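You operate a simulated robot arm through the tools that you are given. There is no shell and no other tool. Be economical: measure what you need, move in short steps, check, and stop when the job is done.

You run a simulated robot arm. Do the job below in one go: nothing can be reset, and whatever is moved stays where it is left.

Task
Press the chain meter key to switch it on.
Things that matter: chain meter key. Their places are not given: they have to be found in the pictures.

The check looks at the end state, three seconds after you hand in, the way a careful person would. Anything else that was tipped, shoved, dropped, spilled or broken makes it a failure.

Robot
A 7-joint arm with a two-finger parallel gripper, fixed in place. Base frame: the origin is at the foot of the arm, x ahead of it, y to its left, z up. Units: m, rad, N and s.
Its first joint turns from -1.152 to 1.152 rad. Payload 1.57 kg.
The TCP is the grasp point between the finger pads, 0.03 m short of the fingertips. In the tool frame z runs along the fingers and y along their closing line. The gripper opens to 0.11 m. The fingers are 0.024 m wide and 0.012 m thick; the gripper's body (0.048 by 0.112 m) begins 0.078 m behind the TCP.
Orientation is that of the tool frame in the base frame, as a unit quaternion [x, y, z, w]. With the fingers straight down and closing along the base's y, the tool's x points along the base's -x, its y along +y and its z along -z.

Tools
- The arm moves only by the tool send_rows. Its arguments are lists of equal length, an entry for each row: "xyz": the shift along the tool's x, y, z in m, a list of three; "rotation": the turn, a rotation vector about the tool's x, y, z in rad, a list of three; "grip": the closure, from 0 (fully open) to 1 (shut). In form: {"xyz": [[x, y, z], ...], "rotation": [[rx, ry, rz], ...], "grip": [grip, ...]}. A call has 1 to 8 rows; each row is the pose to reach, as a shift and turn from the pose commanded when the call began, along the tool's axes at that moment. A row lasts 0.2 s, in which the tool goes at most 0.05 m and 0.15 rad; a call with a longer step from one row to the next is refused whole, and so is a gripper value outside its range. Where a pose cannot be reached the arm comes as near as it can. A force on the tool above 40 N (or 10 N above the force at the start of the call, whichever is more), or a blocked arm, ends the call early, and 0.2 s more pass. The fingers move at their own pace (about 0.108 m/s each) and stop on an object; they squeeze with about 31 N. The grip force told is the motor's: it shows also when the fingers shut on nothing. Time passes only in rows, and 0.2 s behind the last, so rows that repeat a pose let the fingers close. It gives the time, the measured TCP pose, the force on the tool (base axes), the opening and the grip force at its end, in the units of the frame above (readings bear some noise), and new pictures: "views" is both (left out), scene, wrist or none.
- Cameras (640 x 400 px; columns grow to the right, rows downward): "scene" is fixed at [0.1307, -0.3711, 1.4141]; the picture's right is [0.97, -0.26, 0.00], its down [-0.13, -0.47, -0.87] and it looks along [0.22, 0.84, -0.49] (base axes); focal length 320 px, centre (320, 200). "wrist" rides on the gripper at [-0.036, 0, -0.08] in the tool frame; the picture's right is [0.00, -1.00, 0.00], its down [0.97, 0.00, -0.24] and it looks along [0.24, 0.00, 0.97] (tool axes); focal length 218 px, centre (320, 200).
- point_at(camera, pixels): there is no depth. For up to 12 entries [column, row, z] of the newest picture of that camera ("zoom" is the newest enlarged one), the place [x, y] in the base frame at which the ray of that pixel passes the height z, good to about 0.003 m. The clock stands still meanwhile.
- inspect(camera, box): a new picture of the part [left, top, right, bottom] of that camera's present view, enlarged. The clock stands still meanwhile.
- hand_in(): hands the job in; it is judged then, once.

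Go step by step. Measure first, check grasps and placings, and put right what went wrong. The budget is 60 turns and 120 pictures, counting those below and the enlarged ones. Unless the task says otherwise, let go and move clear before handing in, and close with one line.

The tools are called after ">>>" by a JSON object that holds its "fn" and its "kwargs". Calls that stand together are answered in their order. send_rows: Moves the arm, as the interface text tells. Its arguments: {"type":"object","properties":{"xyz":{"type":"array","items":{"type":"array","items":{"type":"number"}}},"rotation":{"type":"array","items":{"type":"array","items":{"type":"number"}}},"grip":{"type":"array","items":{"type":"number"}},"views":{"type":"string","enum":["both","scene","wrist","none"]}},"required":["xyz","rotation","grip"]} The other tools are called the same way: point_at (camera, pixels) gives the place at which the rays of pixels pass given heights; inspect (camera, box) takes an enlarged picture of a part of a camera's view; hand_in () hands the job in.

At the start:

```text
clock: 0.0
tcp_pos: [0.329, 0.0758, 1.1976]
ee_rot: [0.0, 1.0, 0.0, 0.0]
force: [0.3, 0.0, -0.2]
width: 0.11
grip_force: 0.0
```

scene: 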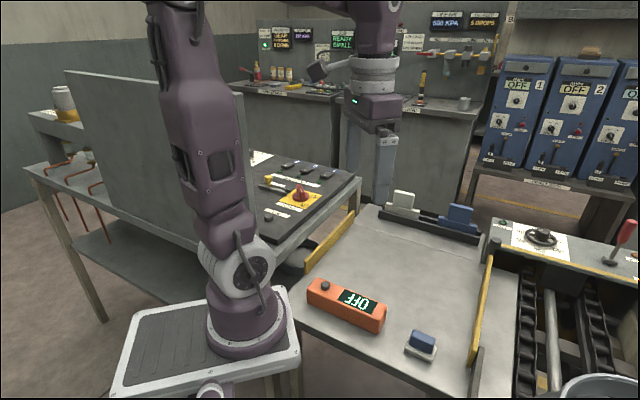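
wrist: 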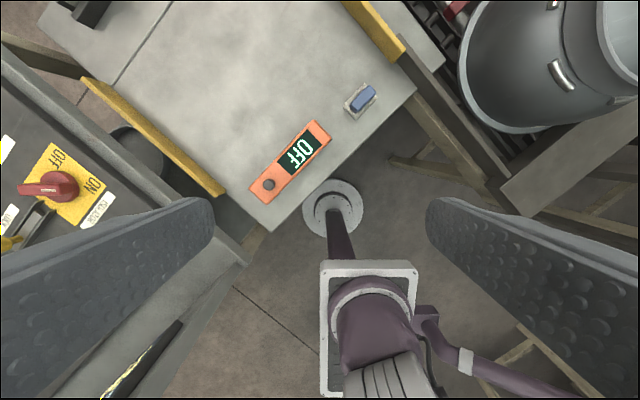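

The orange chain meter shows OFF around scene (346,303), with a dark round key near (325,286) and wrist (269,185). I'll enlarge both views and measure.

>>> {"fn": "inspect", "kwargs": {"camera": "scene", "box": [290, 260, 450, 360]}}

>>> {"fn": "inspect", "kwargs": {"camera": "wrist", "box": [230, 80, 390, 230]}}

>>> {"fn": "point_at", "kwargs": {"camera": "wrist", "pixels": [[269, 185, 0.862], [269, 185, 0.9], [269, 185, 0.92], [320, 125, 0.9], [252, 186, 0.9], [268, 204, 0.9]]}}

>>> {"fn": "point_at", "kwargs": {"camera": "scene", "pixels": [[325, 286, 0.862], [325, 286, 0.9], [325, 286, 0.92], [384, 332, 0.862], [307, 303, 0.862]]}}

```text
4.00 times, centred on (370, 310) of scene
```

zoom: 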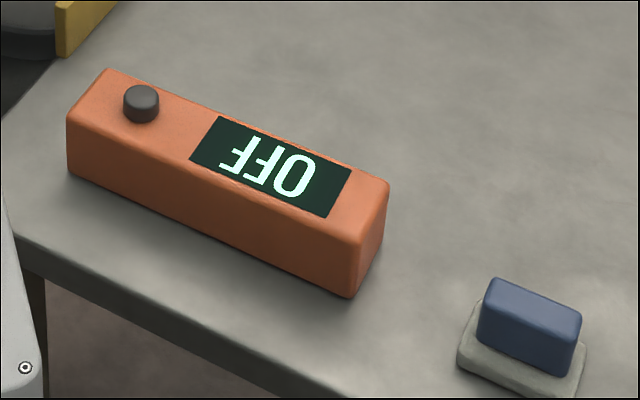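

```text
2.67 times, centred on (310, 155) of wrist
```

zoom: 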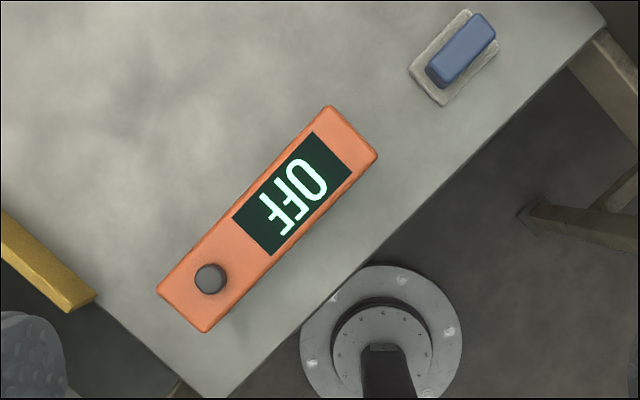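

```text
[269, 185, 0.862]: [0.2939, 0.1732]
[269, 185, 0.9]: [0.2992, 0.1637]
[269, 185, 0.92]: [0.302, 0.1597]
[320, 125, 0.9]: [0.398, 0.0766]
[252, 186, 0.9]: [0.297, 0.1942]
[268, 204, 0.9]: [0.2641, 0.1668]
```

```text
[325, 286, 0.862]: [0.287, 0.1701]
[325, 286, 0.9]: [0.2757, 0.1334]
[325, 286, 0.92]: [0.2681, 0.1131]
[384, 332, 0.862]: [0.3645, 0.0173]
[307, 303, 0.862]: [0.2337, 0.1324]
```

The two cameras disagree for heights above 0.862, so I'll refine the key pixel (scene 325.2, 282.5) and check the table height by matching the body corners.

>>> {"fn": "point_at", "kwargs": {"camera": "scene", "pixels": [[325.2, 282.5, 0.86], [325.2, 282.5, 0.88], [325.2, 282.5, 0.9], [325.2, 282.5, 0.92], [386.5, 306, 0.88], [386.5, 306, 0.9], [386.5, 306, 0.92], [316.5, 277.5, 0.88], [316.5, 277.5, 0.9], [316.5, 277.5, 0.92]]}}

>>> {"fn": "point_at", "kwargs": {"camera": "wrist", "pixels": [[268.7, 184, 0.86], [268.7, 184, 0.88], [268.7, 184, 0.9], [268.7, 184, 0.92], [313.7, 120, 0.88], [313.7, 120, 0.9], [313.7, 120, 0.92], [249.5, 188.5, 0.88], [249.5, 188.5, 0.9], [249.5, 188.5, 0.92]]}}

```text
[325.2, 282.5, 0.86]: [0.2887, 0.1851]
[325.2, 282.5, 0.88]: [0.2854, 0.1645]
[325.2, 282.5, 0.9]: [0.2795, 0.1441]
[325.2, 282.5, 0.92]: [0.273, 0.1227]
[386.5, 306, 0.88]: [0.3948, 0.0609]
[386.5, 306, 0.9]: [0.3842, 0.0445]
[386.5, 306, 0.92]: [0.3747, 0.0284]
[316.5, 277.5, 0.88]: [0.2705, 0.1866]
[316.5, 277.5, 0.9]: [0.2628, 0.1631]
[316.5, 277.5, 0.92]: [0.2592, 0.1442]
```

```text
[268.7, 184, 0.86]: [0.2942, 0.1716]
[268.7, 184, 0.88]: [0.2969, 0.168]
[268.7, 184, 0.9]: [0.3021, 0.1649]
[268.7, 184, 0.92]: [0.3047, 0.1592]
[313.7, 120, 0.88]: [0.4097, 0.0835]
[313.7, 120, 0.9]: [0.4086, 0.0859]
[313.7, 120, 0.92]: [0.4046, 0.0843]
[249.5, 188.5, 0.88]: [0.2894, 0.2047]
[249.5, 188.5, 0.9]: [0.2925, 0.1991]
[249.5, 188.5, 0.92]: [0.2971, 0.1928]
```

The key looks to be near (0.293, 0.169), its top around z 0.87–0.88. I'll shut the gripper and move above it, staying about 7 cm clear at the fingertips.

>>> {"fn": "send_rows", "kwargs": {"xyz": [[0.005, 0.013, 0.02], [0.01, 0.026, 0.05], [0.015, 0.04, 0.08], [0.02, 0.053, 0.11], [0.025, 0.066, 0.14], [0.03, 0.08, 0.17], [0.036, 0.093, 0.2], [0.036, 0.093, 0.22]], "rotation": [[0, 0, 0], [0, 0, 0], [0, 0, 0], [0, 0, 0], [0, 0, 0], [0, 0, 0], [0, 0, 0], [0, 0, 0]], "grip": [1, 1, 1, 1, 1, 1, 1, 1]}}

```text
clock: 1.8
tcp_pos: [0.2937, 0.1712, 0.9789]
ee_rot: [0.0, 1.0, -0.001, 0.0]
force: [-0.2, 0.4, -0.7]
width: 0.0002
grip_force: 21.1
```

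scene: 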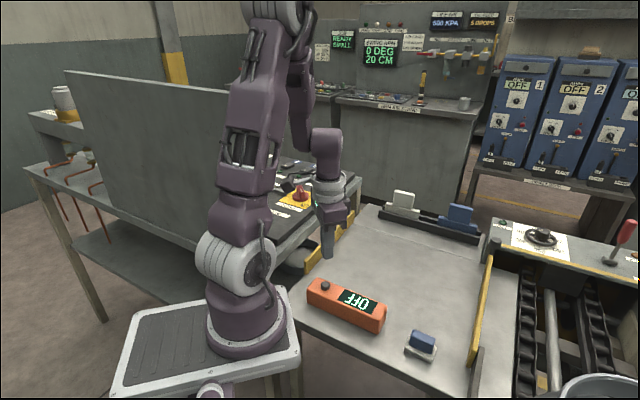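
wrist: 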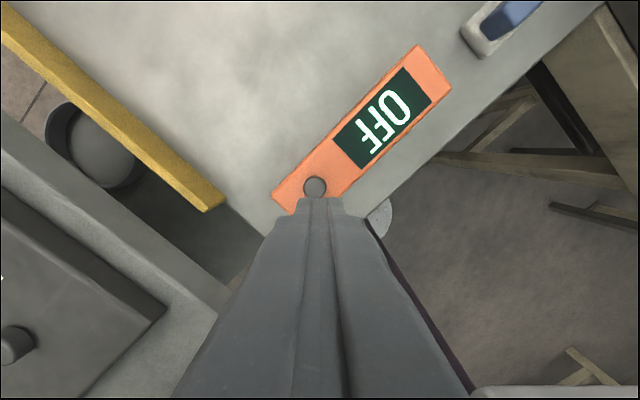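

The fingertips are at about scene (328,258), and the key is visible at wrist (315,186), just ahead of them. I'll measure it again from this closer view.

>>> {"fn": "point_at", "kwargs": {"camera": "wrist", "pixels": [[315, 186, 0.84], [315, 186, 0.86], [315, 186, 0.87], [315, 186, 0.88], [315, 186, 0.89], [315, 186, 0.9], [321, 197, 0.949], [416, 44, 0.87], [451, 90, 0.87], [272, 195, 0.87]]}}

>>> {"fn": "inspect", "kwargs": {"camera": "scene", "box": [290, 230, 370, 310]}}

>>> {"fn": "inspect", "kwargs": {"camera": "wrist", "box": [270, 150, 370, 230]}}

```text
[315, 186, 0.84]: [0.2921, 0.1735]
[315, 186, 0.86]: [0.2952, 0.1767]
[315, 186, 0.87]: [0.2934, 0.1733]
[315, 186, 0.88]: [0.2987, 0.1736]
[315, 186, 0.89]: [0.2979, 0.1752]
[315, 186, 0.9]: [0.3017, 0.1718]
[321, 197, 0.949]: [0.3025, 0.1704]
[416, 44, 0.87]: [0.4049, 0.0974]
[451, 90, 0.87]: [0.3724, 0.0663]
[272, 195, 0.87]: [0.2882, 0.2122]
```

```text
5.00 times, centred on (330, 270) of scene
```

zoom: 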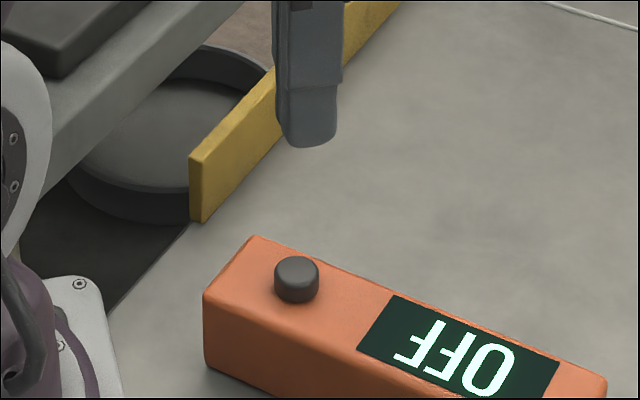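

```text
5.00 times, centred on (320, 190) of wrist
```

zoom: 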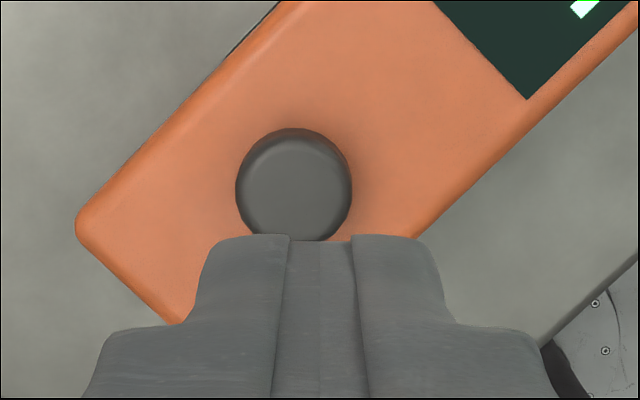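

Combining both views puts the key near (0.290, 0.174) with its top near z 0.867. I'll shift slightly, lower the tips to about 0.895 and check alignment.

>>> {"fn": "send_rows", "kwargs": {"xyz": [[0.003, 0.003, 0.02], [0.003, 0.003, 0.04], [0.003, 0.003, 0.054]], "rotation": [[0, 0, 0], [0, 0, 0], [0, 0, 0]], "grip": [1, 1, 1], "views": "none"}}

>>> {"fn": "inspect", "kwargs": {"camera": "scene", "box": [290, 230, 370, 310]}}

>>> {"fn": "inspect", "kwargs": {"camera": "wrist", "box": [270, 150, 370, 230]}}

```text
clock: 2.6
tcp_pos: [0.2901, 0.1724, 0.924]
ee_rot: [0.0, 1.0, 0.0, 0.0]
force: [-0.3, -0.2, -1.0]
width: 0.0
grip_force: 21.2
```

```text
5.00 times, centred on (330, 270) of scene
```

zoom: 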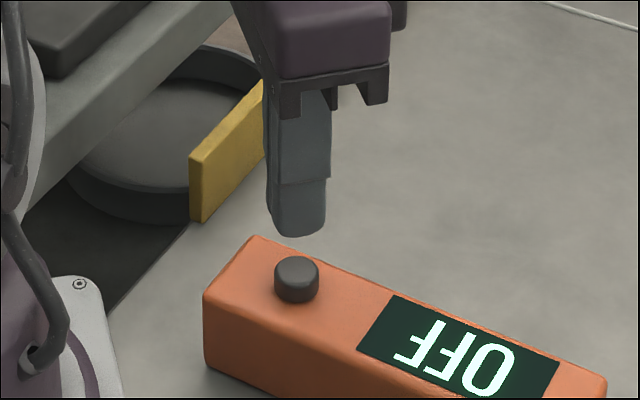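

```text
5.00 times, centred on (320, 190) of wrist
```

zoom: 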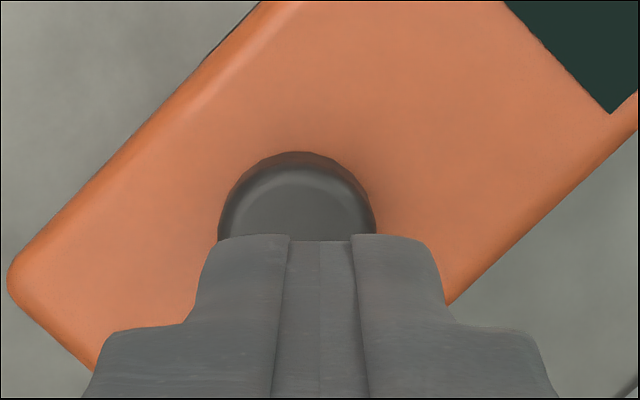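

The key (about 2 cm across) is just under the tips: wrist zoom centre is near (298,228), scene zoom (297,268). I'll nudge 2–3 mm and lower slowly while watching the force.

>>> {"fn": "send_rows", "kwargs": {"xyz": [[-0.002, 0.003, 0.005], [-0.002, 0.003, 0.01], [-0.002, 0.003, 0.014], [-0.002, 0.003, 0.017], [-0.002, 0.003, 0.02]], "rotation": [[0, 0, 0], [0, 0, 0], [0, 0, 0], [0, 0, 0], [0, 0, 0]], "grip": [1, 1, 1, 1, 1], "views": "none"}}

>>> {"fn": "inspect", "kwargs": {"camera": "scene", "box": [290, 250, 390, 340]}}

```text
clock: 3.8
tcp_pos: [0.2912, 0.1756, 0.9044]
ee_rot: [0.0, 1.0, 0.0, 0.0]
force: [-0.1, -0.1, -0.7]
width: 0.0
grip_force: 21.1
```

```text
4.44 times, centred on (340, 295) of scene
```

zoom: 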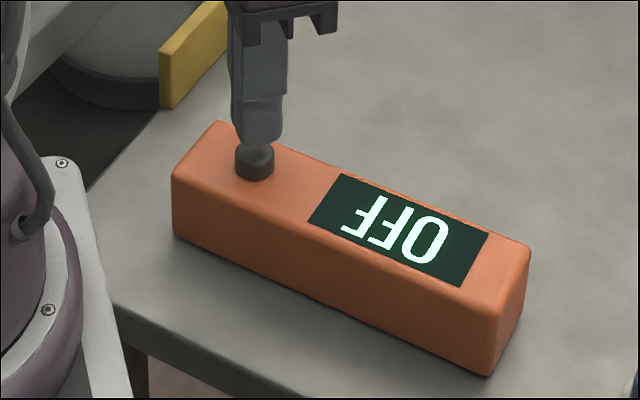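

The tips now hover right over the key at zoom (258,145), with no contact and the display still OFF. I'll lower in 1.5 mm steps.

>>> {"fn": "send_rows", "kwargs": {"xyz": [[0, 0, 0.0015], [0, 0, 0.003], [0, 0, 0.0045], [0, 0, 0.006], [0, 0, 0.0075], [0, 0, 0.009]], "rotation": [[0, 0, 0], [0, 0, 0], [0, 0, 0], [0, 0, 0], [0, 0, 0], [0, 0, 0]], "grip": [1, 1, 1, 1, 1, 1], "views": "none"}}

>>> {"fn": "inspect", "kwargs": {"camera": "scene", "box": [290, 250, 390, 340]}}

```text
clock: 5.2
tcp_pos: [0.2927, 0.1747, 0.8945]
ee_rot: [0.0, 1.0, -0.001, -0.001]
force: [0.0, 0.1, -0.3]
width: 0.0
grip_force: 21.1
```

```text
4.44 times, centred on (340, 295) of scene
```

zoom: 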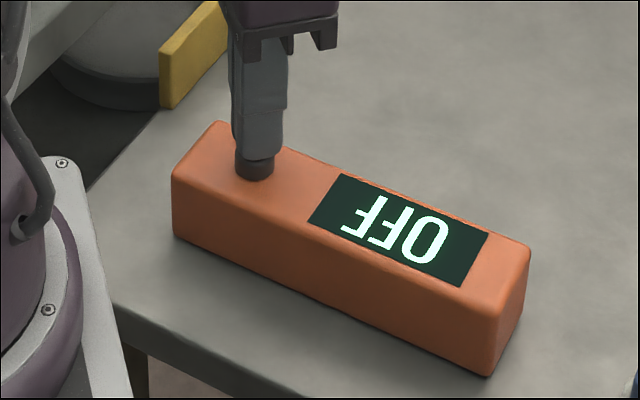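

The tips are at about z 0.8645, nearly touching, and no force yet. I'll continue in 1 mm steps.

>>> {"fn": "send_rows", "kwargs": {"xyz": [[0, 0, 0.001], [0, 0, 0.002], [0, 0, 0.003], [0, 0, 0.004]], "rotation": [[0, 0, 0], [0, 0, 0], [0, 0, 0], [0, 0, 0]], "grip": [1, 1, 1, 1], "views": "none"}}

>>> {"fn": "inspect", "kwargs": {"camera": "scene", "box": [290, 250, 390, 340]}}

```text
clock: 6.2
tcp_pos: [0.2914, 0.1752, 0.8915]
ee_rot: [0.0, 1.0, 0.0, 0.0]
force: [0.0, -0.4, 1.3]
width: 0.0
grip_force: 21.2
```

```text
4.44 times, centred on (340, 295) of scene
```

zoom: 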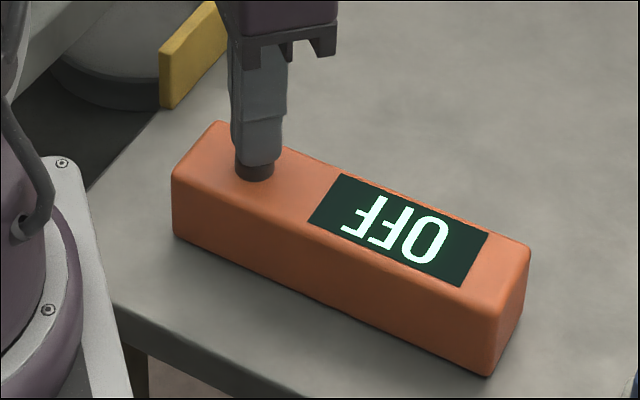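

The force reads +1.3 N upward, so contact with the key has just begun; the display still shows OFF. I'll press a bit further in small steps.

>>> {"fn": "send_rows", "kwargs": {"xyz": [[0, 0, 0.001], [0, 0, 0.002], [0, 0, 0.003]], "rotation": [[0, 0, 0], [0, 0, 0], [0, 0, 0]], "grip": [1, 1, 1], "views": "none"}}

>>> {"fn": "inspect", "kwargs": {"camera": "scene", "box": [290, 250, 390, 340]}}

```text
clock: 7.0
tcp_pos: [0.2914, 0.1744, 0.8882]
ee_rot: [-0.001, 1.0, -0.001, 0.0]
force: [-0.3, 0.5, 1.9]
width: 0.0
grip_force: 21.2
```

```text
4.44 times, centred on (340, 295) of scene
```

zoom: 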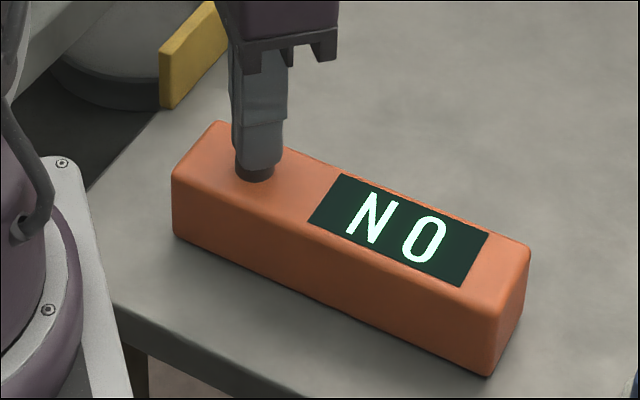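

The display now reads ON (upside down in this view). I'll lift straight up and check that it stays on.

>>> {"fn": "send_rows", "kwargs": {"xyz": [[0, 0, -0.01], [0, 0, -0.03], [0, 0, -0.06], [0, 0, -0.1], [0, 0, -0.13], [0, 0, -0.13]], "rotation": [[0, 0, 0], [0, 0, 0], [0, 0, 0], [0, 0, 0], [0, 0, 0], [0, 0, 0]], "grip": [1, 1, 1, 1, 1, 1]}}

```text
clock: 8.4
tcp_pos: [0.2932, 0.1717, 1.0194]
ee_rot: [0.001, 1.0, 0.001, 0.0]
force: [0.1, 0.5, 0.3]
width: 0.0
grip_force: 21.1
```

scene: 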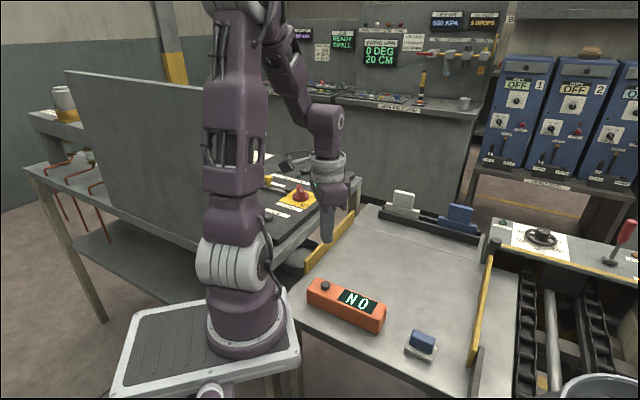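
wrist: 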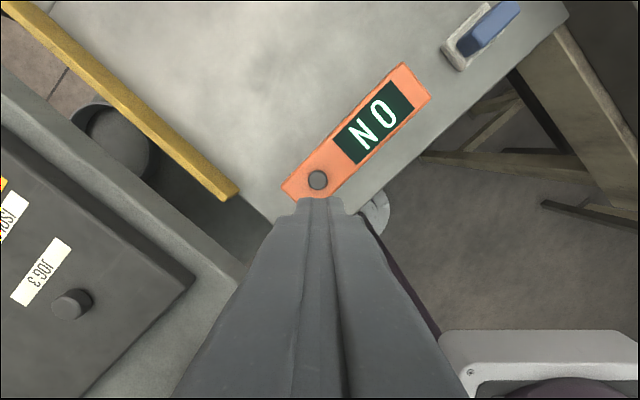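

The meter stays ON after release (scene 357,300), it hasn't moved, and the arm is clear. Handing in.

>>> {"fn": "hand_in", "kwargs": {}}

```text
The job is handed in.
```

I pressed the chain meter key once; the display changed from OFF to ON and stayed on after I lifted clear. Nothing else was touched.
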